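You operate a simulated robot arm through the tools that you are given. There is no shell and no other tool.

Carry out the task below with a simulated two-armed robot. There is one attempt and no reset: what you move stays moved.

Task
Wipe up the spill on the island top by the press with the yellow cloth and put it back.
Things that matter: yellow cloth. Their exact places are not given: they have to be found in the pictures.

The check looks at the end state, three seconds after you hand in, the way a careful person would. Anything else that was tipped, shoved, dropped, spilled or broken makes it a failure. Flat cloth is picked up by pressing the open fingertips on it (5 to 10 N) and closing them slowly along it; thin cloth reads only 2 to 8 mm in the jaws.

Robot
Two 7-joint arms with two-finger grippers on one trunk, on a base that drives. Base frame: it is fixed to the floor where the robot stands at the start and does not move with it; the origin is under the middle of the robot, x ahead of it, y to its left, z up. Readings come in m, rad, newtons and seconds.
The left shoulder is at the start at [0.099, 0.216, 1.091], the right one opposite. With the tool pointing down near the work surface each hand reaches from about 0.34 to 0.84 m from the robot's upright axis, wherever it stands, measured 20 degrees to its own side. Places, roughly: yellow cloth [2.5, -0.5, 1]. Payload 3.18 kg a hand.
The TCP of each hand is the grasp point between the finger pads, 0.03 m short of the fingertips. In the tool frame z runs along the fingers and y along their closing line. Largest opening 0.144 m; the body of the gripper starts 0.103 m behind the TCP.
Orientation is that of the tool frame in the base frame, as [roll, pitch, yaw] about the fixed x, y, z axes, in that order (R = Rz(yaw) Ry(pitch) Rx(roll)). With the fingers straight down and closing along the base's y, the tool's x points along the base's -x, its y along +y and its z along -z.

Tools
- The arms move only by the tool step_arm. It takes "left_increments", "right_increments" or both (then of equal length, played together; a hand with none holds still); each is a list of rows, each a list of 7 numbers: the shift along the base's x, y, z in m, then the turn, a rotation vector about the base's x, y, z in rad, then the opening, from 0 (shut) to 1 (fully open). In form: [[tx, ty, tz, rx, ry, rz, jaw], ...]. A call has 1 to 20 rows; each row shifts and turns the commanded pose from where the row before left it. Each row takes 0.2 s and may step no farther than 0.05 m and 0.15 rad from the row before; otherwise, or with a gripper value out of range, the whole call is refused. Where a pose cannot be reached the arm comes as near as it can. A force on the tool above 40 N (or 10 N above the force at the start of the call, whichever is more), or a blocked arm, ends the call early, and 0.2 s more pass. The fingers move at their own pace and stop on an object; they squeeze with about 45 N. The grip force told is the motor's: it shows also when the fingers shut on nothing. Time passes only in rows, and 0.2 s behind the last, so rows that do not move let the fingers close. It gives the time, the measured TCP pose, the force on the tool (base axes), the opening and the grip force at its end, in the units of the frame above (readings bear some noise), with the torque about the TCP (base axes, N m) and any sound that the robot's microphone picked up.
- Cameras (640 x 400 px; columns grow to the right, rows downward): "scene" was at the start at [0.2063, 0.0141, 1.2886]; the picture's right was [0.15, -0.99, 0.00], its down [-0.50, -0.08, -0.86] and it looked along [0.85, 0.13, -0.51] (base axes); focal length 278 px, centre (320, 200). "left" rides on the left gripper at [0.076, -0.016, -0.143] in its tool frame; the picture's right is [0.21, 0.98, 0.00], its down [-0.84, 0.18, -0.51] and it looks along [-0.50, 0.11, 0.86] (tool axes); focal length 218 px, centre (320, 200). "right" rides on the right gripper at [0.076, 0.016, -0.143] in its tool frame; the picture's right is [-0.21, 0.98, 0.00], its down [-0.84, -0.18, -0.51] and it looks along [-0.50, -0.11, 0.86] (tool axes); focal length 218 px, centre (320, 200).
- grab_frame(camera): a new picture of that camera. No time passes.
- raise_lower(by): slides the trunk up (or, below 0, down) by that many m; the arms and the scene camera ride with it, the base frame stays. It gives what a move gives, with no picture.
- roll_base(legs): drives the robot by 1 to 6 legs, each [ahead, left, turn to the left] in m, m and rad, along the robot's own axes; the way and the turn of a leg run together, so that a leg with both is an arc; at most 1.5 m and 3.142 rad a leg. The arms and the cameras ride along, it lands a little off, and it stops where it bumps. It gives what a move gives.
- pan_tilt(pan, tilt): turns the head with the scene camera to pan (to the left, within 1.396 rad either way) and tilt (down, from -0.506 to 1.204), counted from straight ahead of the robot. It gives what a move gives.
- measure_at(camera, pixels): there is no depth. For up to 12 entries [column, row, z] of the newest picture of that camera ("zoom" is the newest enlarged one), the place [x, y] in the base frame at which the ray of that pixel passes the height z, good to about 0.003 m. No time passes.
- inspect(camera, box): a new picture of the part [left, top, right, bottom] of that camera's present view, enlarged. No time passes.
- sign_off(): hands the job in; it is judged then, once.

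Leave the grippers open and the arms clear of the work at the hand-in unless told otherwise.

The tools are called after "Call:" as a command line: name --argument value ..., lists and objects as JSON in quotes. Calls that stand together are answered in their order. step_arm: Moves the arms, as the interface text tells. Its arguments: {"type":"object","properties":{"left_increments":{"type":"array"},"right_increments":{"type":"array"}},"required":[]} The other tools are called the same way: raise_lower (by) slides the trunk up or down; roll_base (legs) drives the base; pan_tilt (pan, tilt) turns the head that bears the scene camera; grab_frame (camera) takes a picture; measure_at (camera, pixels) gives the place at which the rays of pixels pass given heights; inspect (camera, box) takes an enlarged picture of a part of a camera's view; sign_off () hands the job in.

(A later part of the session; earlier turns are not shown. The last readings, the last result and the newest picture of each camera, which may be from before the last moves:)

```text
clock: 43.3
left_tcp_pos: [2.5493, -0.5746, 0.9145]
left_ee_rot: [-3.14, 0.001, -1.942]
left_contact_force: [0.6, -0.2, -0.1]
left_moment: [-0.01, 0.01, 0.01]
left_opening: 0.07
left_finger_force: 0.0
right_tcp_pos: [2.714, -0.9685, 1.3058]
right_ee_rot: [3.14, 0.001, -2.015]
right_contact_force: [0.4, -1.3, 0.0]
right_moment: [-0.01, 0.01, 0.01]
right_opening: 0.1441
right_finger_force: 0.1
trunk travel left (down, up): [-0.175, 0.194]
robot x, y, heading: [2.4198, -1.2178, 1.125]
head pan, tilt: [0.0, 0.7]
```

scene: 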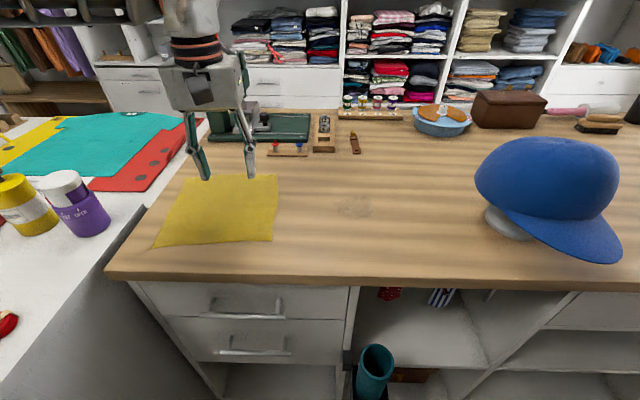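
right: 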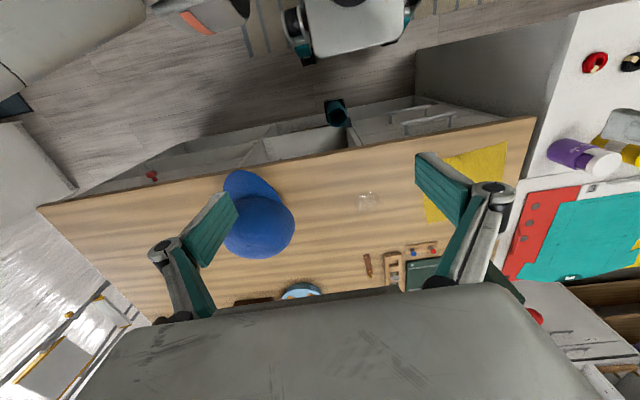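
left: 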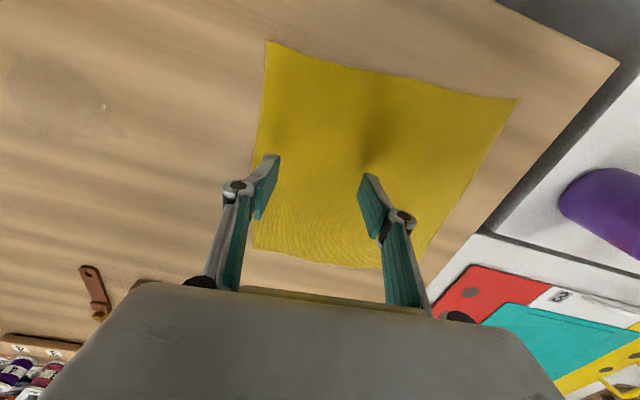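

Still no steady force at z=0.9145. I'll lower 3 mm more.

Call:
step_arm --left_increments '[[0, 0, -0.001, 0, 0, 0, 0.486], [0, 0, -0.001, 0, 0, 0, 0.486], [0, 0, -0.001, 0, 0, 0, 0.486], [0, 0, 0, 0, 0, 0, 0.486]]'

Call:
inspect --camera "scene" --box '[170, 150, 290, 225]'

```text
clock: 44.3
left_tcp_pos: [2.549, -0.576, 0.9105]
left_ee_rot: [-3.14, 0.0, -1.942]
left_contact_force: [-0.1, -0.5, 0.7]
left_moment: [0.0, 0.01, 0.02]
left_opening: 0.0699
left_finger_force: 0.0
right_tcp_pos: [2.7149, -0.9689, 1.3078]
right_ee_rot: [3.139, 0.002, -2.014]
right_contact_force: [0.4, 1.2, 0.1]
right_moment: [-0.04, -0.02, -0.01]
right_opening: 0.1439
right_finger_force: 0.1
trunk travel left (down, up): [-0.175, 0.194]
robot x, y, heading: [2.4167, -1.2171, 1.127]
head pan, tilt: [0.0, 0.7]
```

```text
5.33 times, centred on (230, 188) of scene
```

zoom: 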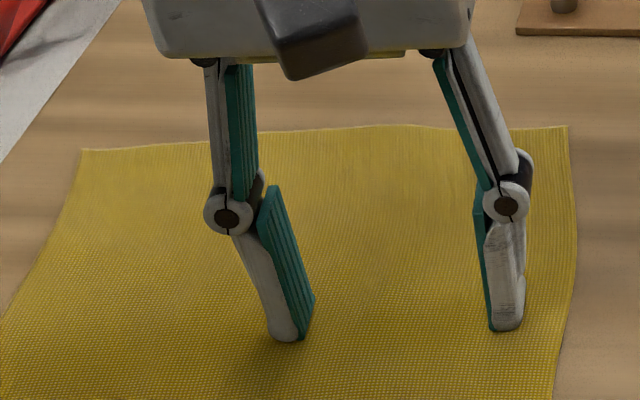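

The tips and their shadows almost meet now at z=0.9105. I'll lower 1 mm per row again.

Call:
step_arm --left_increments '[[0, 0, -0.001, 0, 0, 0, 0.486], [0, 0, -0.001, 0, 0, 0, 0.486], [0, 0, 0, 0, 0, 0, 0.486]]'

```text
clock: 45.1
left_tcp_pos: [2.5489, -0.5758, 0.9087]
left_ee_rot: [-3.14, 0.002, -1.941]
left_contact_force: [0.0, 0.1, 9.1]
left_moment: [0.01, 0.08, -0.02]
left_opening: 0.0708
left_finger_force: 0.8
right_tcp_pos: [2.7131, -0.9704, 1.3083]
right_ee_rot: [3.14, 0.003, -2.016]
right_contact_force: [-0.3, 0.5, 0.1]
right_moment: [-0.02, -0.02, -0.01]
right_opening: 0.1442
right_finger_force: 0.0
trunk travel left (down, up): [-0.175, 0.194]
robot x, y, heading: [2.4185, -1.2177, 1.126]
head pan, tilt: [0.0, 0.7]
```

Contact: 9.1 N upward at TCP z≈0.9087, inside the 5–10 N range. Now I'll close slowly along the cloth, about 3.6 mm per row, and watch the force.

Call:
step_arm --left_increments '[[0, 0, 0, 0, 0, 0, 0.46], [0, 0, 0, 0, 0, 0, 0.435], [0, 0, 0, 0, 0, 0, 0.41], [0, 0, 0, 0, 0, 0, 0.385], [0, 0, 0, 0, 0, 0, 0.36]]'

Call:
inspect --camera "scene" --box '[170, 150, 290, 225]'

```text
clock: 46.3
left_tcp_pos: [2.5472, -0.5769, 0.9074]
left_ee_rot: [-3.141, 0.0, -1.942]
left_contact_force: [0.3, 0.4, 13.1]
left_moment: [-0.02, -0.03, 0.0]
left_opening: 0.0542
left_finger_force: 6.0
right_tcp_pos: [2.7143, -0.9693, 1.308]
right_ee_rot: [3.139, 0.003, -2.015]
right_contact_force: [0.3, 0.5, -0.4]
right_moment: [0.0, -0.01, 0.01]
right_opening: 0.1438
right_finger_force: 0.0
trunk travel left (down, up): [-0.175, 0.194]
robot x, y, heading: [2.4182, -1.2179, 1.13]
head pan, tilt: [0.0, 0.7]
```

```text
5.33 times, centred on (230, 188) of scene
```

zoom: 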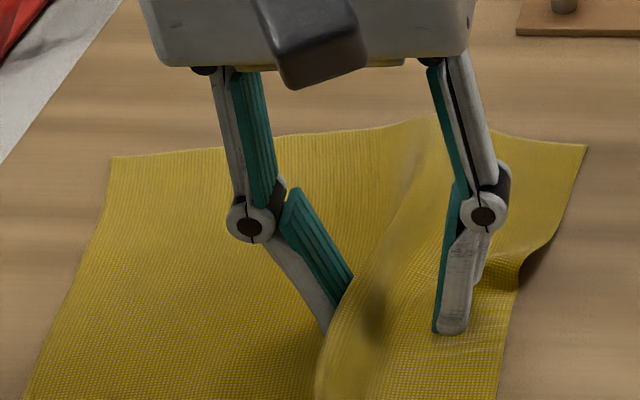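

A fold is rising between the fingers and the force has grown to 13 N. I'll ease up by 0.5 mm and keep closing slowly.

Call:
step_arm --left_increments '[[0, 0, 0.0005, 0, 0, 0, 0.335], [0, 0, 0, 0, 0, 0, 0.31], [0, 0, 0, 0, 0, 0, 0.285], [0, 0, 0, 0, 0, 0, 0.26], [0, 0, 0, 0, 0, 0, 0.235]]'

Call:
inspect --camera "scene" --box '[170, 150, 290, 225]'

```text
clock: 47.5
left_tcp_pos: [2.5482, -0.5779, 0.9081]
left_ee_rot: [-3.139, 0.0, -1.941]
left_contact_force: [0.5, -0.6, 10.4]
left_moment: [0.02, -0.03, 0.0]
left_opening: 0.0378
left_finger_force: 0.1
right_tcp_pos: [2.7139, -0.9703, 1.3081]
right_ee_rot: [3.141, 0.002, -2.013]
right_contact_force: [0.3, -0.6, 0.1]
right_moment: [-0.02, -0.04, 0.0]
right_opening: 0.144
right_finger_force: 0.0
trunk travel left (down, up): [-0.175, 0.194]
robot x, y, heading: [2.4202, -1.2185, 1.125]
head pan, tilt: [0.0, 0.7]
```

```text
5.33 times, centred on (230, 188) of scene
```

zoom: 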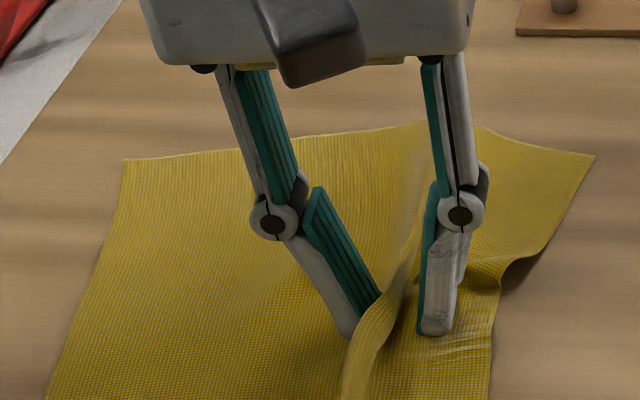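

The fold stands nicely between the pads (opening 38 mm, 10.4 N). I'll keep closing slowly.

Call:
step_arm --left_increments '[[0, 0, 0, 0, 0, 0, 0.21], [0, 0, 0, 0, 0, 0, 0.185], [0, 0, 0, 0, 0, 0, 0.16], [0, 0, 0, 0, 0, 0, 0.135], [0, 0, 0, 0, 0, 0, 0.11], [0, 0, 0, 0, 0, 0, 0.085], [0, 0, 0, 0, 0, 0, 0.06]]'

Call:
inspect --camera "scene" --box '[170, 150, 290, 225]'

```text
clock: 49.1
left_tcp_pos: [2.548, -0.5772, 0.9095]
left_ee_rot: [-3.14, 0.001, -1.942]
left_contact_force: [-0.9, -0.1, 13.5]
left_moment: [0.0, 0.04, 0.0]
left_opening: 0.0071
left_finger_force: 0.0
right_tcp_pos: [2.7149, -0.97, 1.3088]
right_ee_rot: [3.14, 0.001, -2.014]
right_contact_force: [-1.3, -0.4, 1.1]
right_moment: [0.0, 0.0, 0.02]
right_opening: 0.144
right_finger_force: 0.0
trunk travel left (down, up): [-0.175, 0.194]
robot x, y, heading: [2.419, -1.2201, 1.131]
head pan, tilt: [0.0, 0.7]
```

```text
5.33 times, centred on (230, 188) of scene
```

zoom: 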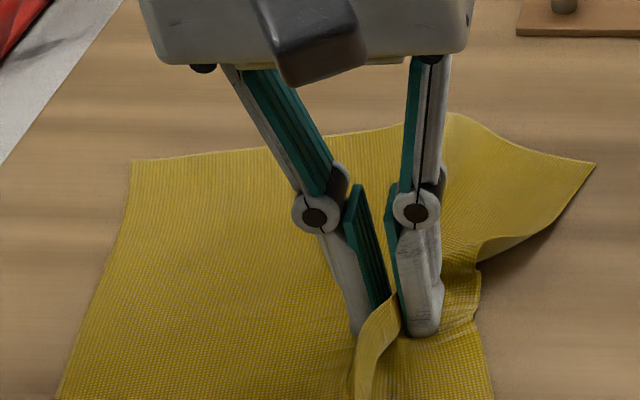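

The fold is nearly caught, with the jaws at 7 mm. I'll close fully, let the fingers squeeze, and read the grip.

Call:
step_arm --left_increments '[[0, 0, 0.0005, 0, 0, 0, 0.035], [0, 0, 0, 0, 0, 0, 0.015], [0, 0, 0, 0, 0, 0, 0.0], [0, 0, 0, 0, 0, 0, 0.0], [0, 0, 0, 0, 0, 0, 0.0]]'

Call:
inspect --camera "scene" --box '[170, 150, 290, 225]'

```text
clock: 50.3
left_tcp_pos: [2.5493, -0.5772, 0.9086]
left_ee_rot: [-3.141, 0.001, -1.941]
left_contact_force: [1.8, -1.6, 1.5]
left_moment: [0.05, 0.05, -0.02]
left_opening: 0.0067
left_finger_force: 39.1
right_tcp_pos: [2.7147, -0.97, 1.3077]
right_ee_rot: [3.14, 0.001, -2.018]
right_contact_force: [-0.3, -0.1, -0.9]
right_moment: [-0.01, 0.0, 0.02]
right_opening: 0.1441
right_finger_force: 0.0
trunk travel left (down, up): [-0.175, 0.194]
robot x, y, heading: [2.4201, -1.2178, 1.129]
head pan, tilt: [0.0, 0.7]
```

```text
5.33 times, centred on (230, 188) of scene
```

zoom: 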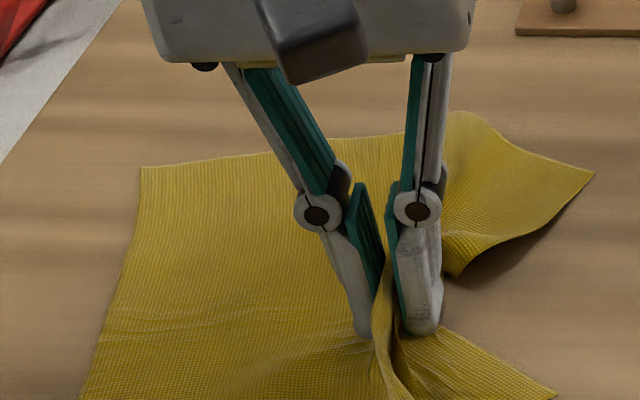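

The jaws read 6.7 mm with 39 N, so the fold is held. I'll lift 3 cm to confirm that the cloth comes along.

Call:
step_arm --left_increments '[[0, 0, 0.01, 0, 0, 0, 0.0], [0, 0, 0.01, 0, 0, 0, 0.0], [0, 0, 0.01, 0, 0, 0, 0.0], [0, 0, 0, 0, 0, 0, 0.0]]'

Call:
grab_frame --camera "scene"

Call:
grab_frame --camera "left"

```text
clock: 51.3
left_tcp_pos: [2.5496, -0.5759, 0.9385]
left_ee_rot: [-3.14, 0.0, -1.941]
left_contact_force: [-0.4, -0.9, 1.0]
left_moment: [-0.05, -0.22, 0.05]
left_opening: 0.0051
left_finger_force: 30.6
right_tcp_pos: [2.7143, -0.9697, 1.3085]
right_ee_rot: [3.14, 0.002, -2.014]
right_contact_force: [-0.1, 0.6, 0.0]
right_moment: [0.04, -0.01, -0.03]
right_opening: 0.1441
right_finger_force: 0.1
trunk travel left (down, up): [-0.175, 0.194]
robot x, y, heading: [2.4175, -1.2179, 1.129]
head pan, tilt: [0.0, 0.7]
```

```text
taken
```

scene: 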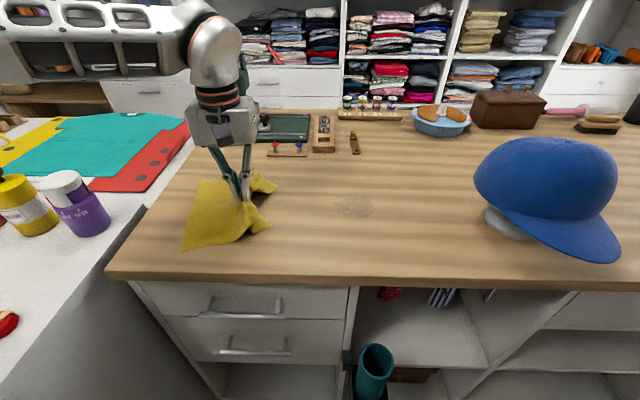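

```text
taken
```

left: 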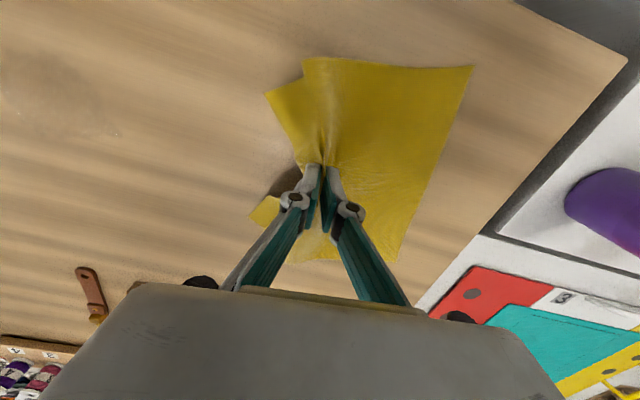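

The cloth is held. Now I'll carry it low to just left of the puddle, about (2.69,-0.64).

Call:
step_arm --left_increments '[[0.028, -0.0128, 0.005, 0, 0, 0, 0.0], [0.028, -0.0128, 0, 0, 0, 0, 0.0], [0.028, -0.0128, 0, 0, 0, 0, 0.0], [0.028, -0.0128, 0, 0, 0, 0, 0.0], [0.028, -0.0128, 0, 0, 0, 0, 0.0], [0, 0, -0.015, 0, 0, 0, 0.0], [0, 0, -0.01, 0, 0, 0, 0.0], [0, 0, 0, 0, 0, 0, 0.0]]'

Call:
grab_frame --camera "scene"

Call:
grab_frame --camera "left"

```text
clock: 53.1
left_tcp_pos: [2.6888, -0.6398, 0.9192]
left_ee_rot: [-3.139, -0.001, -1.942]
left_contact_force: [0.8, -0.8, 0.7]
left_moment: [0.05, 0.17, 0.0]
left_opening: 0.0066
left_finger_force: 47.1
right_tcp_pos: [2.7146, -0.9686, 1.3077]
right_ee_rot: [3.138, 0.003, -2.013]
right_contact_force: [0.0, 0.3, -0.3]
right_moment: [-0.03, -0.03, -0.01]
right_opening: 0.1443
right_finger_force: 0.0
trunk travel left (down, up): [-0.175, 0.194]
robot x, y, heading: [2.42, -1.2172, 1.126]
head pan, tilt: [0.0, 0.7]
```

```text
taken
```

scene: 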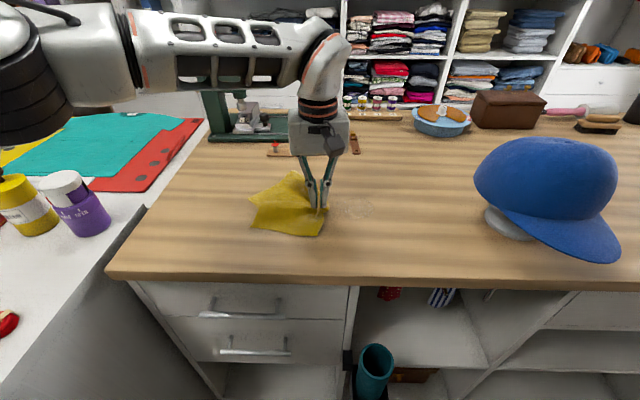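

```text
taken
```

left: 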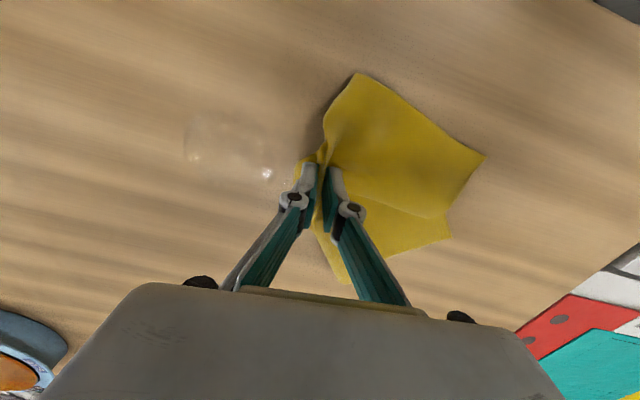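

The fingers with the cloth are just left of the puddle. The left camera shows the puddle from about (185,120) to (285,180), so I'll zoom there and measure it against the hand.

Call:
inspect --camera "left" --box '[140, 80, 340, 205]'

Call:
measure_at --camera "left" --pixels '[[183, 150, 0.882], [285, 165, 0.882], [230, 115, 0.882], [230, 182, 0.882], [267, 173, 0.882], [318, 165, 0.882]]'

```text
3.20 times, centred on (240, 142) of left
```

zoom: 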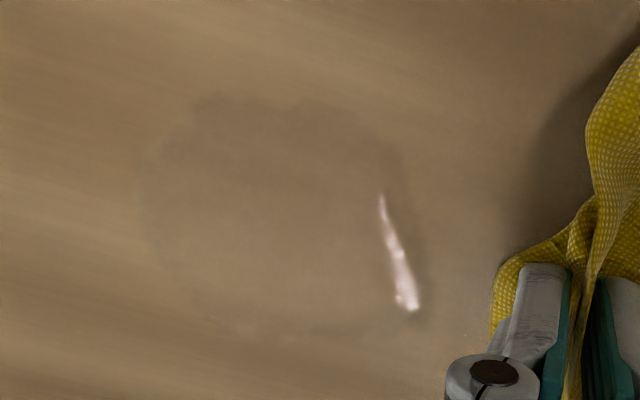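

```text
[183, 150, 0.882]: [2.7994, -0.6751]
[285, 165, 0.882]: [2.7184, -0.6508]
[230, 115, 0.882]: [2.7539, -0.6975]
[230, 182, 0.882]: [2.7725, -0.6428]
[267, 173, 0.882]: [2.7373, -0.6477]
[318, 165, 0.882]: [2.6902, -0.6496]
```

The puddle's outline is clear in this zoom: from about (140,210) to (430,310) and (250,95) to (250,335). I'll measure these points.

Call:
measure_at --camera "zoom" --pixels '[[140, 210, 0.88], [205, 95, 0.88], [330, 100, 0.88], [405, 170, 0.88], [430, 310, 0.88], [330, 335, 0.88], [230, 325, 0.88], [160, 280, 0.88], [290, 215, 0.88]]'

```text
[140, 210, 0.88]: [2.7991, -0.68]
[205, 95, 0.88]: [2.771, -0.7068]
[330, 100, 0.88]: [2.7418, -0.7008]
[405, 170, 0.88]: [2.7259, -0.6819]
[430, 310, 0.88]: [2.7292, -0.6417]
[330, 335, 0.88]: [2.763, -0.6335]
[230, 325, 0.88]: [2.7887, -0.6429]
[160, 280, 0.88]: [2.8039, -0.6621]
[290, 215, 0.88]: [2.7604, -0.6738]
```

The puddle spans about x 2.726–2.804, y -0.707 to -0.634, centred at (2.763,-0.671). Before the strokes I'll check how far the hat is, using its left edge (474,185), top-left (490,155) and stand base (505,225) in the scene view.

Call:
measure_at --camera "scene" --pixels '[[474, 185, 0.98], [474, 185, 1.02], [474, 185, 1.06], [490, 155, 1.05], [490, 155, 1.1], [486, 215, 0.88], [505, 238, 0.88], [505, 215, 0.95], [540, 138, 1.1]]'

```text
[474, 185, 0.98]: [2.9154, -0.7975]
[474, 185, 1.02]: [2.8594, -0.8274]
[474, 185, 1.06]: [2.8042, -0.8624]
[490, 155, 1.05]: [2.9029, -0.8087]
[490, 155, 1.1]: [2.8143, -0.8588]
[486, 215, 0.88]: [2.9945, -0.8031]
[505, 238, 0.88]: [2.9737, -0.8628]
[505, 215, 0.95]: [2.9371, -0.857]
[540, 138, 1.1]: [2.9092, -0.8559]
```

The hat's nearest side is about 6 cm beyond the gripper's farthest stroke position, so there is room. I'll start the first stroke along the puddle's far side: shift to (2.722,-0.618) and press down gently.

Call:
step_arm --left_increments '[[0.0165, 0.011, 0.002, 0, 0, 0, 0.0], [0.0165, 0.011, 0, 0, 0, 0, 0.0], [0, 0, -0.005, 0, 0, 0, 0.0], [0, 0, -0.004, 0, 0, 0, 0.0], [0, 0, 0, 0, 0, 0, 0.0]]'

```text
clock: 54.3
left_tcp_pos: [2.7203, -0.6175, 0.9106]
left_ee_rot: [-3.138, 0.0, -1.94]
left_contact_force: [-2.2, 0.3, 1.2]
left_moment: [-0.09, -0.26, -0.03]
left_opening: 0.0
left_finger_force: 27.6
right_tcp_pos: [2.714, -0.9694, 1.3079]
right_ee_rot: [3.138, 0.001, -2.013]
right_contact_force: [-0.9, -0.3, 0.4]
right_moment: [0.01, 0.01, -0.03]
right_opening: 0.144
right_finger_force: 0.1
trunk travel left (down, up): [-0.175, 0.194]
robot x, y, heading: [2.4183, -1.2188, 1.128]
head pan, tilt: [0.0, 0.7]
```

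The opening now reads 0.0, so the cloth may have slipped. I'll check with pictures.

Call:
inspect --camera "scene" --box '[240, 130, 440, 255]'

Call:
grab_frame --camera "left"

```text
3.20 times, centred on (340, 192) of scene
```

zoom: 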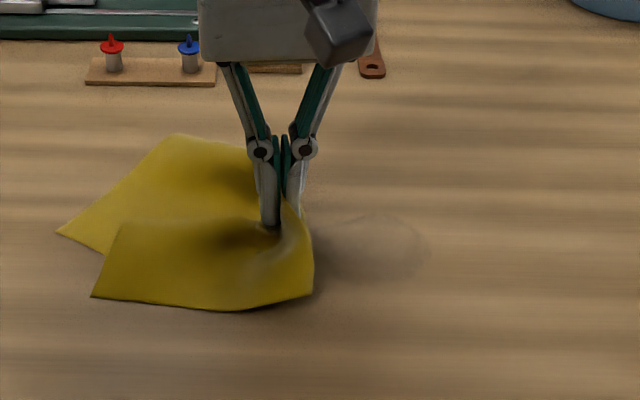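

```text
taken
```

left: 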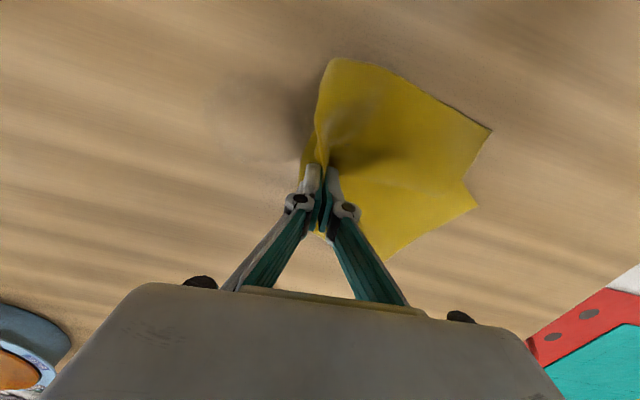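

The picture is unclear about whether the fold is still between the pads. I'll take another reading with a small 1 cm lift and look again.

Call:
step_arm --left_increments '[[0, 0, 0.008, 0, 0, 0, 0.0], [0, 0, 0.008, 0, 0, 0, 0.0], [0, 0, 0.008, 0, 0, 0, 0.0], [0, 0, 0, 0, 0, 0, 0.0]]'

Call:
inspect --camera "scene" --box '[240, 130, 440, 255]'

Call:
inspect --camera "left" --box '[220, 60, 420, 185]'

```text
clock: 55.3
left_tcp_pos: [2.7216, -0.6179, 0.9365]
left_ee_rot: [-3.14, 0.0, -1.941]
left_contact_force: [-0.1, -1.4, -3.2]
left_moment: [-0.07, -0.2, 0.03]
left_opening: 0.0049
left_finger_force: 29.4
right_tcp_pos: [2.7146, -0.9699, 1.3074]
right_ee_rot: [3.141, 0.002, -2.015]
right_contact_force: [-0.4, -0.4, -0.6]
right_moment: [0.01, 0.01, -0.01]
right_opening: 0.1441
right_finger_force: 0.1
trunk travel left (down, up): [-0.175, 0.194]
robot x, y, heading: [2.418, -1.2164, 1.128]
head pan, tilt: [0.0, 0.7]
```

```text
3.20 times, centred on (340, 192) of scene
```

zoom: 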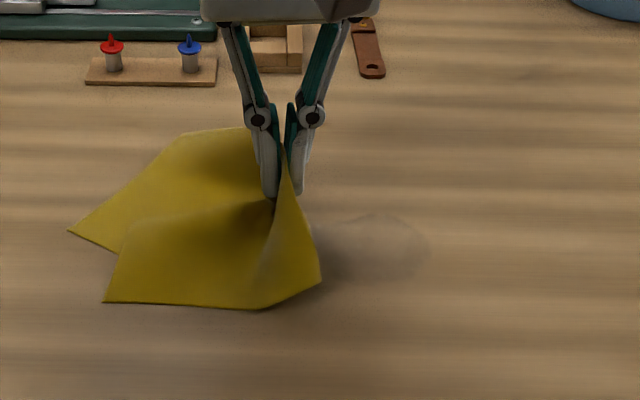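

```text
3.20 times, centred on (320, 122) of left
```

zoom: 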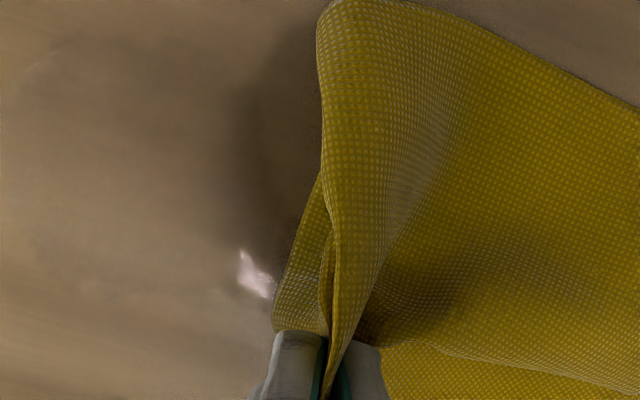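

The fold is still held (4.9 mm). Now I'll press down to about z=0.908 and make the first stroke across the far part of the puddle.

Call:
step_arm --left_increments '[[0, 0, -0.012, 0, 0, 0, 0.0], [0, 0, -0.012, 0, 0, 0, 0.0], [0, 0, -0.004, 0, 0, 0, 0.0], [0, 0, -0.001, 0, 0, 0, 0.0], [0.0129, -0.0062, 0, 0, 0, 0, 0.0], [0.0129, -0.0062, 0, 0, 0, 0, 0.0], [0.0129, -0.0062, 0, 0, 0, 0, 0.0], [0.0129, -0.0062, 0, 0, 0, 0, 0.0], [0.0129, -0.0062, 0, 0, 0, 0, 0.0], [0.0129, -0.0062, 0, 0, 0, 0, 0.0], [0.0129, -0.0062, 0, 0, 0, 0, 0.0], [0.0129, -0.0062, 0, 0, 0, 0, 0.0], [0, 0, 0, 0, 0, 0, 0.0]]'

Call:
inspect --camera "scene" --box '[240, 130, 440, 255]'

Call:
grab_frame --camera "left"

```text
clock: 57.3
left_tcp_pos: [2.7331, -0.5619, 0.9397]
left_ee_rot: [-3.056, -0.009, -1.779]
left_contact_force: [-0.5, -1.6, 11.4]
left_moment: [0.21, 0.08, 0.1]
left_opening: 0.0
left_finger_force: 28.0
right_tcp_pos: [2.7141, -0.9677, 1.308]
right_ee_rot: [3.139, 0.001, -2.017]
right_contact_force: [0.0, 0.7, -0.4]
right_moment: [-0.07, 0.03, -0.02]
right_opening: 0.1442
right_finger_force: 0.1
trunk travel left (down, up): [-0.175, 0.194]
robot x, y, heading: [2.4247, -1.2171, 1.127]
head pan, tilt: [0.0, 0.7]
stopped in row 10 (left hand): the arm was blocked; the commanded pose is now the measured one
```

```text
3.20 times, centred on (340, 192) of scene
```

zoom: 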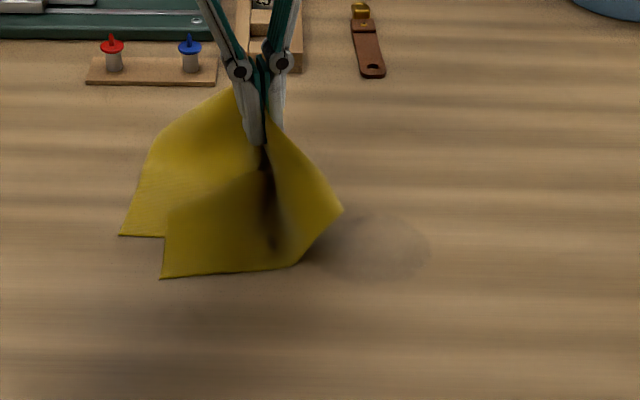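

```text
taken
```

left: 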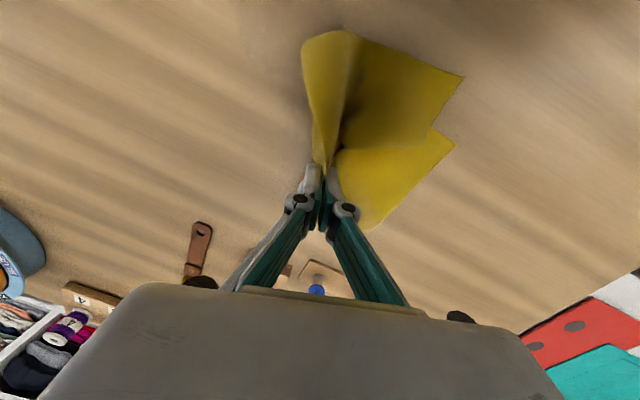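

The arm was blocked and the hand strayed to (2.733,-0.562,0.940), turned a bit. Something touched or jammed, so I'll look at the whole scene from all the cameras before moving on.

Call:
grab_frame --camera "scene"

Call:
grab_frame --camera "right"

```text
taken
```

scene: 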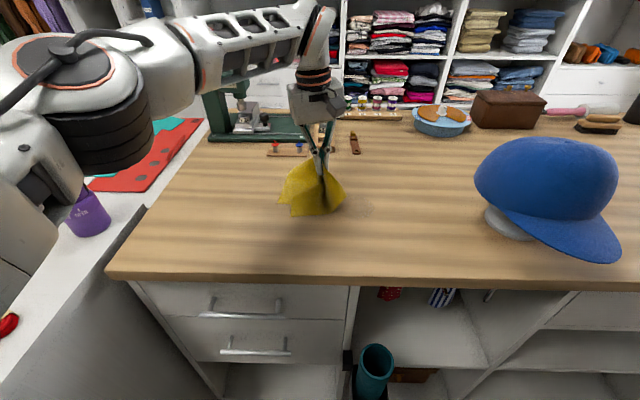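

```text
taken
```

right: 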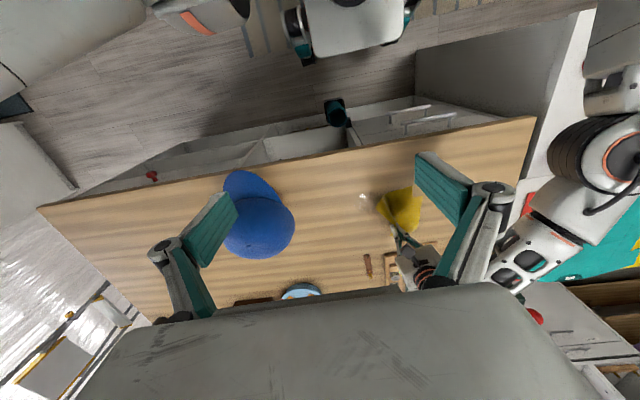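

The left elbow has swung low to the left: in the scene view its black bellows are at (110,140), right where the yellow and purple bottles stand. It may be touching something there. I'll turn the head left to look closely.

Call:
pan_tilt --pan 0.8 --tilt 0.75

Call:
grab_frame --camera "scene"

Call:
inspect --camera "right" --box '[480, 20, 640, 120]'

Call:
inspect --camera "right" --box '[480, 100, 640, 200]'

```text
clock: 58.4
left_tcp_pos: [2.7341, -0.5634, 0.94]
left_ee_rot: [-3.057, -0.007, -1.779]
left_contact_force: [-1.4, -0.5, 4.2]
left_moment: [0.14, 0.44, -0.05]
left_opening: 0.0
left_finger_force: 28.0
right_tcp_pos: [2.7143, -0.969, 1.3084]
right_ee_rot: [3.141, 0.001, -2.016]
right_contact_force: [-0.2, 0.8, -0.6]
right_moment: [-0.01, 0.02, -0.03]
right_opening: 0.144
right_finger_force: 0.1
trunk travel left (down, up): [-0.175, 0.194]
robot x, y, heading: [2.4144, -1.2176, 1.126]
head pan, tilt: [0.799, 0.75]
```

```text
taken
```

scene: 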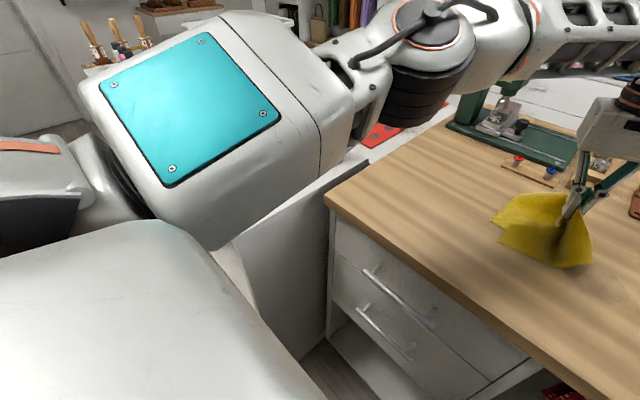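

```text
4.00 times, centred on (560, 70) of right
```

zoom: 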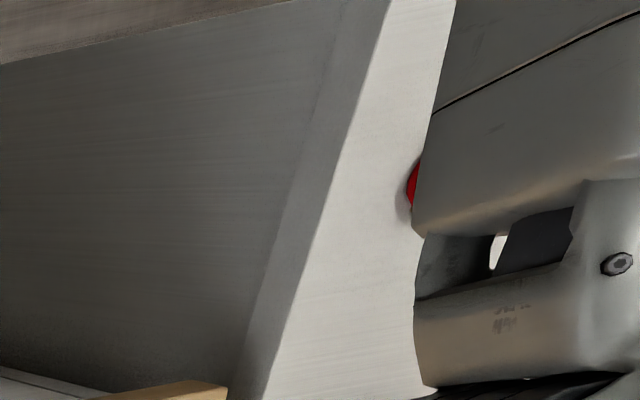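

```text
4.00 times, centred on (560, 150) of right
```

zoom: 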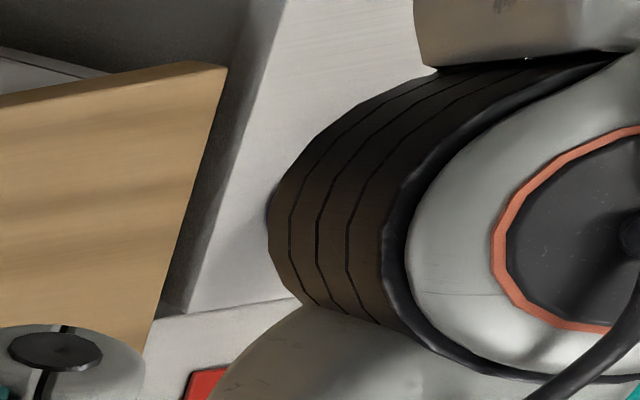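

The elbow hangs at about bottle height over the white table end, so it probably met a bottle there. The safest way off is straight up: I'll raise the trunk by 0.10 m (the arms ride along, the cloth stays held) and look again.

Call:
raise_lower --by 0.1

Call:
grab_frame --camera "scene"

Call:
grab_frame --camera "right"

Call:
grab_frame --camera "left"

```text
clock: 59.2
left_tcp_pos: [2.7194, -0.5493, 1.0612]
left_ee_rot: [-2.852, -0.043, -1.717]
left_contact_force: [-1.1, -1.8, 2.7]
left_moment: [0.03, 0.11, -0.01]
left_opening: 0.0048
left_finger_force: 45.3
right_tcp_pos: [2.6947, -1.0103, 1.3849]
right_ee_rot: [3.136, 0.099, -2.015]
right_contact_force: [0.5, 0.2, 0.8]
right_moment: [0.06, -0.02, -0.03]
right_opening: 0.144
right_finger_force: 0.0
trunk travel left (down, up): [-0.227, 0.143]
robot x, y, heading: [2.4174, -1.2185, 1.13]
head pan, tilt: [0.799, 0.75]
stopped: the arm was blocked; the commanded pose is now the measured one
```

```text
taken
```

scene: 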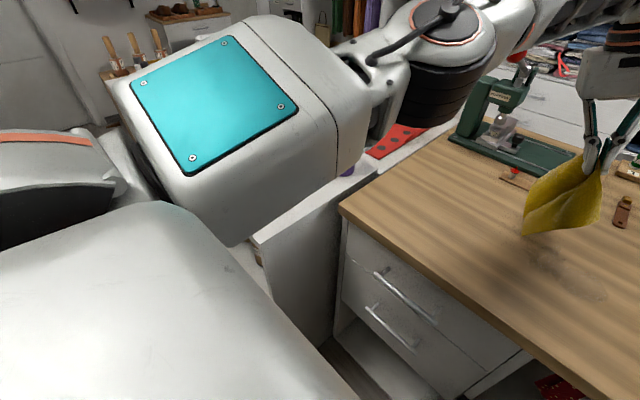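

```text
taken
```

right: 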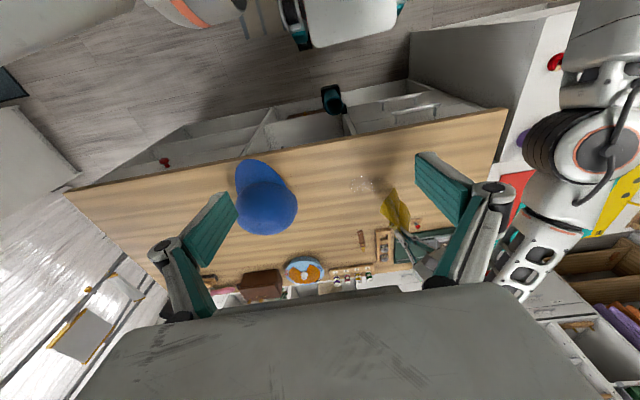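

```text
taken
```

left: 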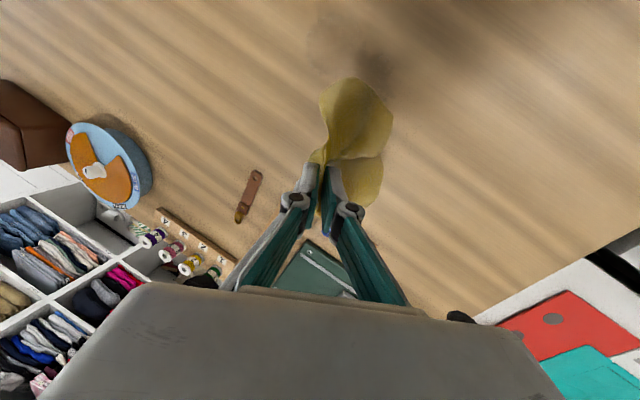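

The trunk rose only about 5 cm before it was flagged blocked, and the hand drifted to (2.719,-0.549,1.061). I need to know what touches. I'll zoom the right camera on the elbow at (600,150) and the scene camera on the purple patch at (348,168).

Call:
inspect --camera "right" --box '[480, 40, 640, 140]'

Call:
inspect --camera "right" --box '[480, 120, 640, 220]'

Call:
inspect --camera "scene" --box '[240, 100, 480, 250]'

Call:
inspect --camera "left" --box '[440, 230, 640, 355]'

```text
4.00 times, centred on (560, 90) of right
```

zoom: 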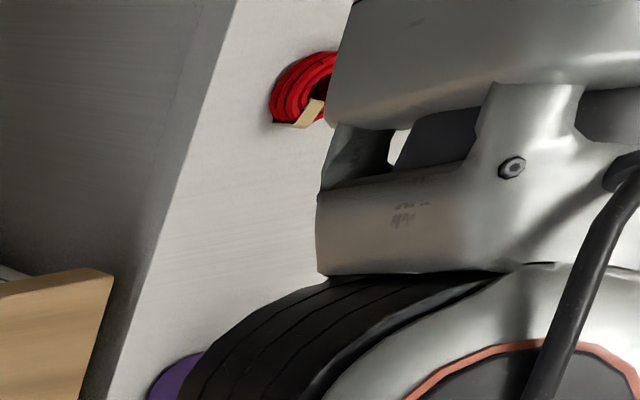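

```text
4.00 times, centred on (560, 170) of right
```

zoom: 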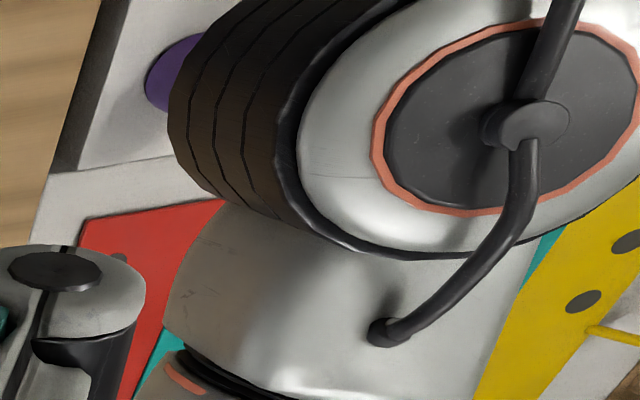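

```text
2.67 times, centred on (360, 175) of scene
```

zoom: 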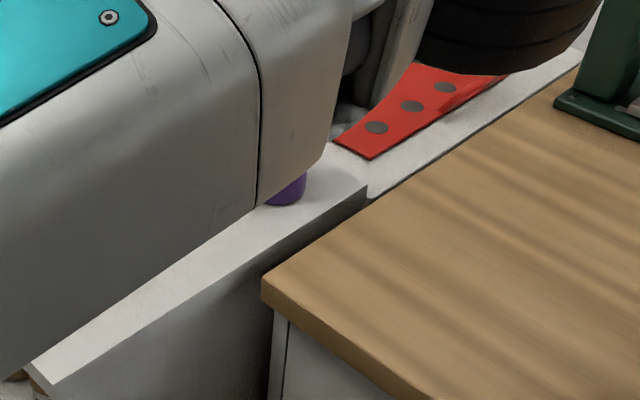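

```text
3.20 times, centred on (540, 292) of left
```

zoom: 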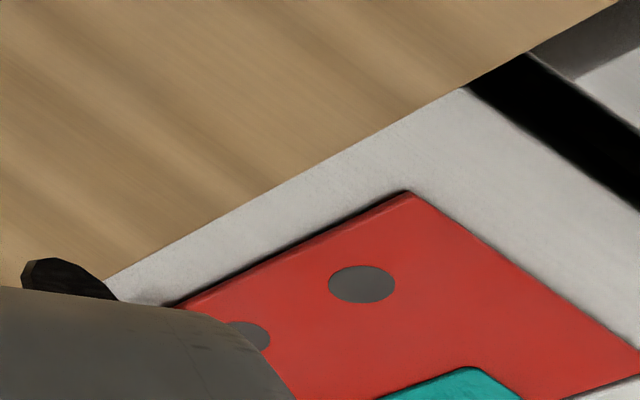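

The purple bottle still stands. To learn how low the elbow is, I'll triangulate its black bellows from both cameras (scene (435,122), right camera (528,152)).

Call:
measure_at --camera "scene" --pixels '[[435, 122, 1.0], [435, 122, 1.1], [435, 122, 1.15], [435, 122, 1.2], [400, 90, 1.1], [400, 90, 1.2], [250, 225, 1.0], [250, 225, 1.1]]'

Call:
measure_at --camera "right" --pixels '[[528, 152, 1.0], [528, 152, 1.1], [528, 152, 1.15], [528, 152, 1.2], [548, 182, 1.0], [548, 182, 1.1], [548, 182, 1.2]]'

```text
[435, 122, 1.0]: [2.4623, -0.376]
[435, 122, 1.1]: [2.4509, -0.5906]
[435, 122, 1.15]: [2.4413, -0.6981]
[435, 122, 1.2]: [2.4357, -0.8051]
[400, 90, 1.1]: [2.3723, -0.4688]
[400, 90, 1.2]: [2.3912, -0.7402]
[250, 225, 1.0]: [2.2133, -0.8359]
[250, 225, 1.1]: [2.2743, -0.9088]
```

```text
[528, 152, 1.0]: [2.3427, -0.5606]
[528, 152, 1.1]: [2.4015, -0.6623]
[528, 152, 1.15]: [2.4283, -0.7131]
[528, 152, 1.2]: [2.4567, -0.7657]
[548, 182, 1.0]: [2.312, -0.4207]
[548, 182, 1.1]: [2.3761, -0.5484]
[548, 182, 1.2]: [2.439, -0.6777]
```

The elbow's lowest part is at about (2.435,-0.705,1.155), well above everything and not over the bottles. So nothing was hit. The arm had instead swung towards another elbow posture near the end of its sideways reach. I'll bring the hand back to a more comfortable place, to the left and nearer, and set the fingers straight down again with the cloth held in the air.

Call:
step_arm --left_increments '[[-0.033, -0.012, 0.005, 0.0212, 0.07, -0.061, 0.0], [-0.033, -0.012, 0.005, 0.0212, 0.07, -0.061, 0.0], [-0.033, -0.012, 0.005, 0.0212, 0.07, -0.061, 0.0], [-0.033, -0.012, 0.005, 0.0212, 0.07, -0.061, 0.0], [0, 0, 0, 0, 0, 0, 0.0]]'

Call:
pan_tilt --pan 0.3 --tilt 0.6

Call:
grab_frame --camera "scene"

```text
clock: 60.4
left_tcp_pos: [2.5947, -0.5954, 1.0746]
left_ee_rot: [3.131, -0.038, -1.957]
left_contact_force: [-3.2, 1.2, 9.1]
left_moment: [0.08, 0.1, -0.1]
left_opening: 0.0
left_finger_force: 29.1
right_tcp_pos: [2.6958, -1.0027, 1.3813]
right_ee_rot: [3.137, 0.092, -2.017]
right_contact_force: [0.7, 0.6, -0.2]
right_moment: [0.02, -0.03, 0.01]
right_opening: 0.144
right_finger_force: 0.0
trunk travel left (down, up): [-0.227, 0.143]
robot x, y, heading: [2.4186, -1.217, 1.126]
head pan, tilt: [0.799, 0.75]
```

```text
clock: 61.3
left_tcp_pos: [2.5936, -0.5961, 1.0758]
left_ee_rot: [3.129, -0.037, -1.956]
left_contact_force: [0.1, 0.4, 1.9]
left_moment: [0.05, -0.08, 0.02]
left_opening: 0.0048
left_finger_force: 30.3
right_tcp_pos: [2.6975, -1.0047, 1.3827]
right_ee_rot: [3.137, 0.093, -2.017]
right_contact_force: [-0.7, -0.7, -0.3]
right_moment: [-0.03, 0.03, -0.01]
right_opening: 0.1442
right_finger_force: 0.0
trunk travel left (down, up): [-0.227, 0.143]
robot x, y, heading: [2.4158, -1.2173, 1.13]
head pan, tilt: [0.3, 0.6]
```

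```text
taken
```

scene: 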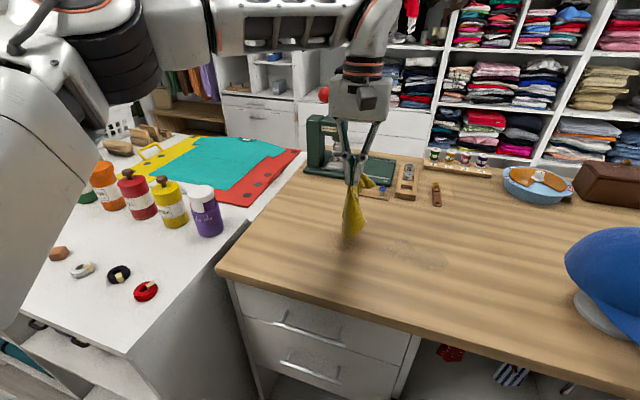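

All bottles stand undisturbed and the cloth hangs from the hand. To work in a comfortable zone I'll move the base 0.2 m to the right (and 3 cm ahead). That also carries the cloth over the puddle.

Call:
roll_base --legs '[[0, -0.2, 0], [0.03, 0, 0]]'

Call:
pan_tilt --pan 0.2 --tilt 0.75

Call:
grab_frame --camera "scene"

Call:
grab_frame --camera "left"

```text
clock: 64.1
left_tcp_pos: [2.7857, -0.6537, 1.0763]
left_ee_rot: [3.13, -0.038, -1.959]
left_contact_force: [0.0, -0.7, -0.7]
left_moment: [-0.03, 0.05, 0.01]
left_opening: 0.0006
left_finger_force: 32.5
right_tcp_pos: [2.8864, -1.0608, 1.3832]
right_ee_rot: [3.136, 0.093, -2.017]
right_contact_force: [0.3, -0.4, -0.4]
right_moment: [-0.01, 0.02, -0.01]
right_opening: 0.144
right_finger_force: 0.0
trunk travel left (down, up): [-0.227, 0.143]
robot x, y, heading: [2.6072, -1.2735, 1.131]
head pan, tilt: [0.3, 0.6]
```

```text
clock: 64.8
left_tcp_pos: [2.7841, -0.6542, 1.0762]
left_ee_rot: [3.13, -0.037, -1.959]
left_contact_force: [0.1, 0.3, -1.2]
left_moment: [0.0, 0.0, 0.02]
left_opening: 0.0011
left_finger_force: 33.4
right_tcp_pos: [2.8873, -1.0619, 1.3827]
right_ee_rot: [3.136, 0.093, -2.016]
right_contact_force: [-1.1, 0.4, 0.8]
right_moment: [0.0, 0.01, 0.02]
right_opening: 0.1438
right_finger_force: 0.0
trunk travel left (down, up): [-0.227, 0.143]
robot x, y, heading: [2.61, -1.2741, 1.126]
head pan, tilt: [0.201, 0.75]
```

```text
taken
```

scene: 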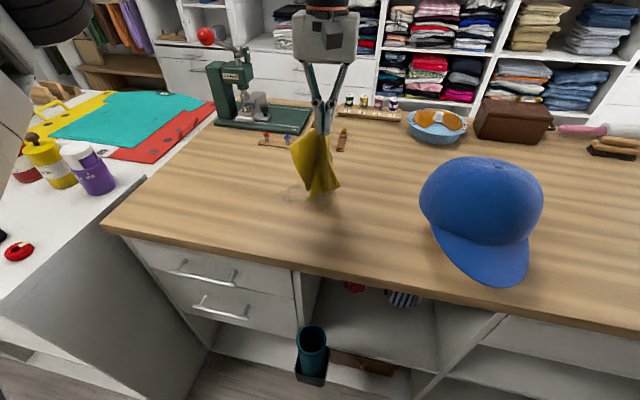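

```text
taken
```

left: 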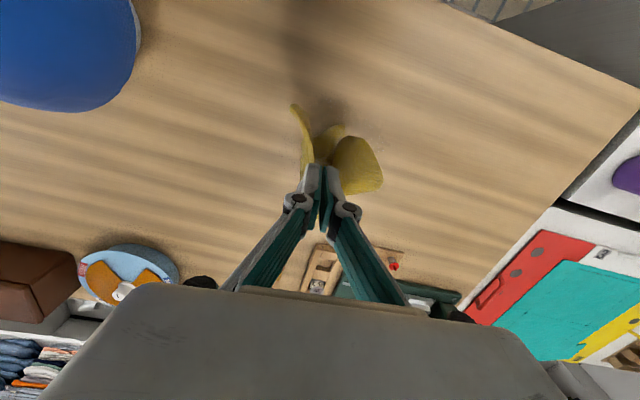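

The hand with the cloth is now right over the puddle and the robot stands square to it. I'll lower the hand to the left edge of the puddle, to about z=0.925, fixing the small tilt on the way.

Call:
step_arm --left_increments '[[-0.0155, 0.009, -0.0375, 0.0075, -0.006, 0, 0.0], [-0.0155, 0.009, -0.0375, 0.0075, -0.006, 0, 0.0], [-0.0155, 0.009, -0.0375, 0.0075, -0.006, 0, 0.0], [-0.0155, 0.009, -0.0375, 0.0075, -0.006, 0, 0.0], [0, 0, 0, 0, 0, 0, 0.0]]'

Call:
grab_frame --camera "scene"

Call:
grab_frame --camera "left"

```text
clock: 66.0
left_tcp_pos: [2.7222, -0.6178, 0.9231]
left_ee_rot: [3.139, -0.001, -1.96]
left_contact_force: [-0.2, -0.5, 0.5]
left_moment: [0.04, 0.02, -0.01]
left_opening: 0.0007
left_finger_force: 32.8
right_tcp_pos: [2.8865, -1.0616, 1.3831]
right_ee_rot: [3.137, 0.093, -2.018]
right_contact_force: [-0.1, -0.6, -0.3]
right_moment: [0.03, 0.03, -0.02]
right_opening: 0.144
right_finger_force: 0.0
trunk travel left (down, up): [-0.227, 0.143]
robot x, y, heading: [2.6087, -1.2731, 1.123]
head pan, tilt: [0.201, 0.75]
```

```text
taken
```

scene: 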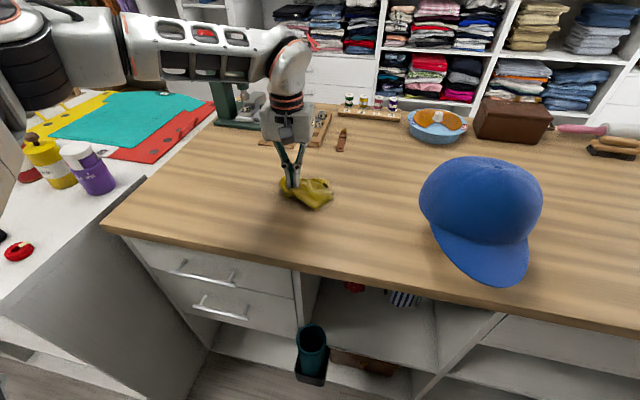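

```text
taken
```

left: 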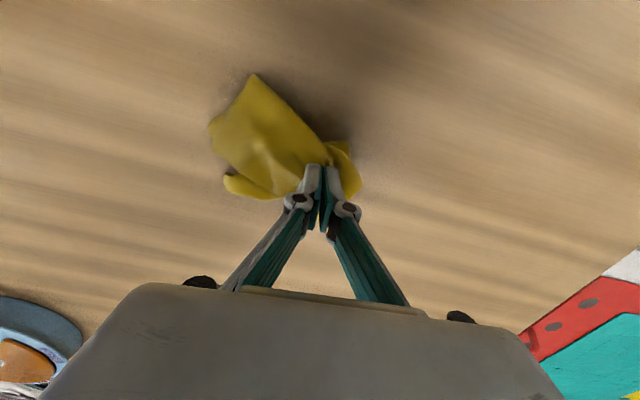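

The cloth lies over the puddle ahead of the fingers. I'll press down gently and sweep half the first stroke, checking the force and pose.

Call:
step_arm --left_increments '[[0, 0, -0.007, 0, 0, 0, 0.0], [0, 0, -0.005, 0, 0, 0, 0.0], [0, 0, -0.002, 0, 0, 0, 0.0], [0, 0, 0, 0, 0, 0, 0.0]]'

```text
clock: 67.0
left_tcp_pos: [2.7225, -0.6166, 0.9116]
left_ee_rot: [-3.141, 0.001, -1.96]
left_contact_force: [2.1, -0.7, 10.2]
left_moment: [0.01, -0.03, 0.0]
left_opening: 0.0006
left_finger_force: 33.0
right_tcp_pos: [2.8874, -1.0627, 1.3817]
right_ee_rot: [3.136, 0.095, -2.017]
right_contact_force: [-0.5, -0.1, -0.6]
right_moment: [0.0, 0.04, 0.01]
right_opening: 0.144
right_finger_force: 0.0
trunk travel left (down, up): [-0.227, 0.143]
robot x, y, heading: [2.6076, -1.2779, 1.128]
head pan, tilt: [0.201, 0.75]
```

There is 10 N of contact with the cloth under the tips. I'll now sweep to the right, in four rows of 14 mm.

Call:
step_arm --left_increments '[[0.0129, -0.0062, 0.0005, 0, 0, 0, 0.0], [0.0129, -0.0062, 0, 0, 0, 0, 0.0], [0.0129, -0.0062, 0, 0, 0, 0, 0.0], [0.0129, -0.0062, 0, 0, 0, 0, 0.0]]'

Call:
grab_frame --camera "scene"

```text
clock: 68.0
left_tcp_pos: [2.776, -0.6434, 0.9126]
left_ee_rot: [3.14, -0.001, -1.958]
left_contact_force: [-2.0, 0.3, 4.5]
left_moment: [0.06, 0.12, 0.03]
left_opening: 0.0004
left_finger_force: 33.0
right_tcp_pos: [2.8874, -1.0631, 1.3825]
right_ee_rot: [3.135, 0.093, -2.015]
right_contact_force: [0.4, -0.6, -0.7]
right_moment: [0.03, 0.03, -0.01]
right_opening: 0.1439
right_finger_force: 0.0
trunk travel left (down, up): [-0.227, 0.143]
robot x, y, heading: [2.6092, -1.2742, 1.132]
head pan, tilt: [0.201, 0.75]
```

```text
taken
```

scene: 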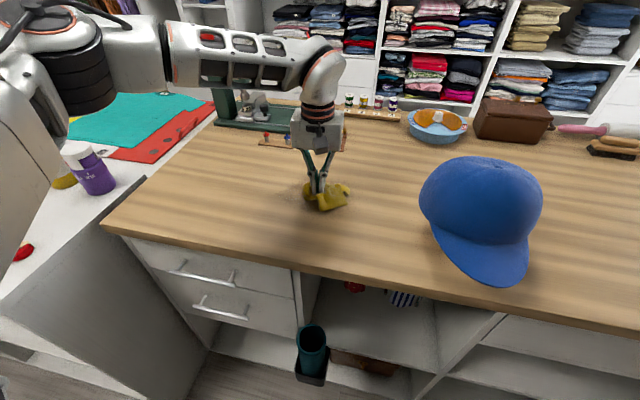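

That went smoothly at 4.5 N. I'll finish this stroke with four more rows to about (2.827,-0.668).

Call:
step_arm --left_increments '[[0.0129, -0.0062, 0, 0, 0, 0, 0.0], [0.0129, -0.0062, 0, 0, 0, 0, 0.0], [0.0129, -0.0062, 0, 0, 0, 0, 0.0], [0.008, -0.004, 0, 0, 0, 0, 0.0]]'

Call:
grab_frame --camera "scene"

Call:
grab_frame --camera "left"

```text
clock: 69.0
left_tcp_pos: [2.8215, -0.6639, 0.9123]
left_ee_rot: [-3.141, -0.001, -1.958]
left_contact_force: [-1.8, 0.5, 6.1]
left_moment: [0.07, 0.09, 0.01]
left_opening: 0.0004
left_finger_force: 32.7
right_tcp_pos: [2.8871, -1.0611, 1.3823]
right_ee_rot: [3.138, 0.093, -2.016]
right_contact_force: [-0.2, 1.0, 0.0]
right_moment: [0.0, 0.01, 0.0]
right_opening: 0.1439
right_finger_force: 0.0
trunk travel left (down, up): [-0.227, 0.143]
robot x, y, heading: [2.6087, -1.2737, 1.125]
head pan, tilt: [0.201, 0.75]
```

```text
taken
```

scene: 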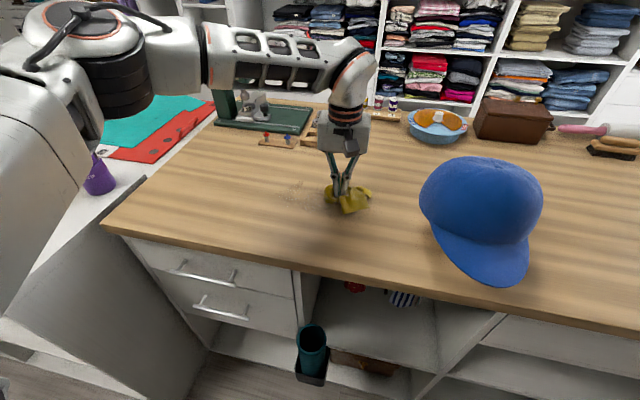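

```text
taken
```

left: 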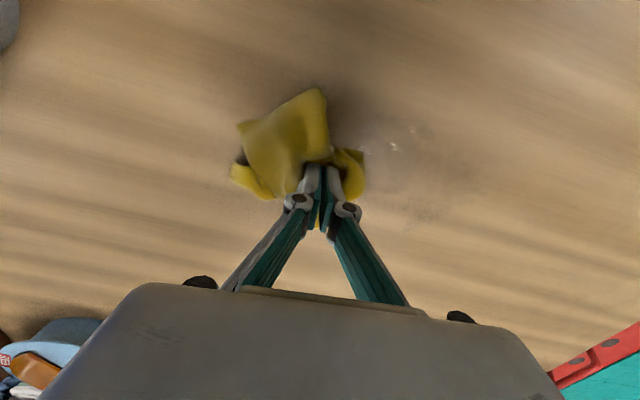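

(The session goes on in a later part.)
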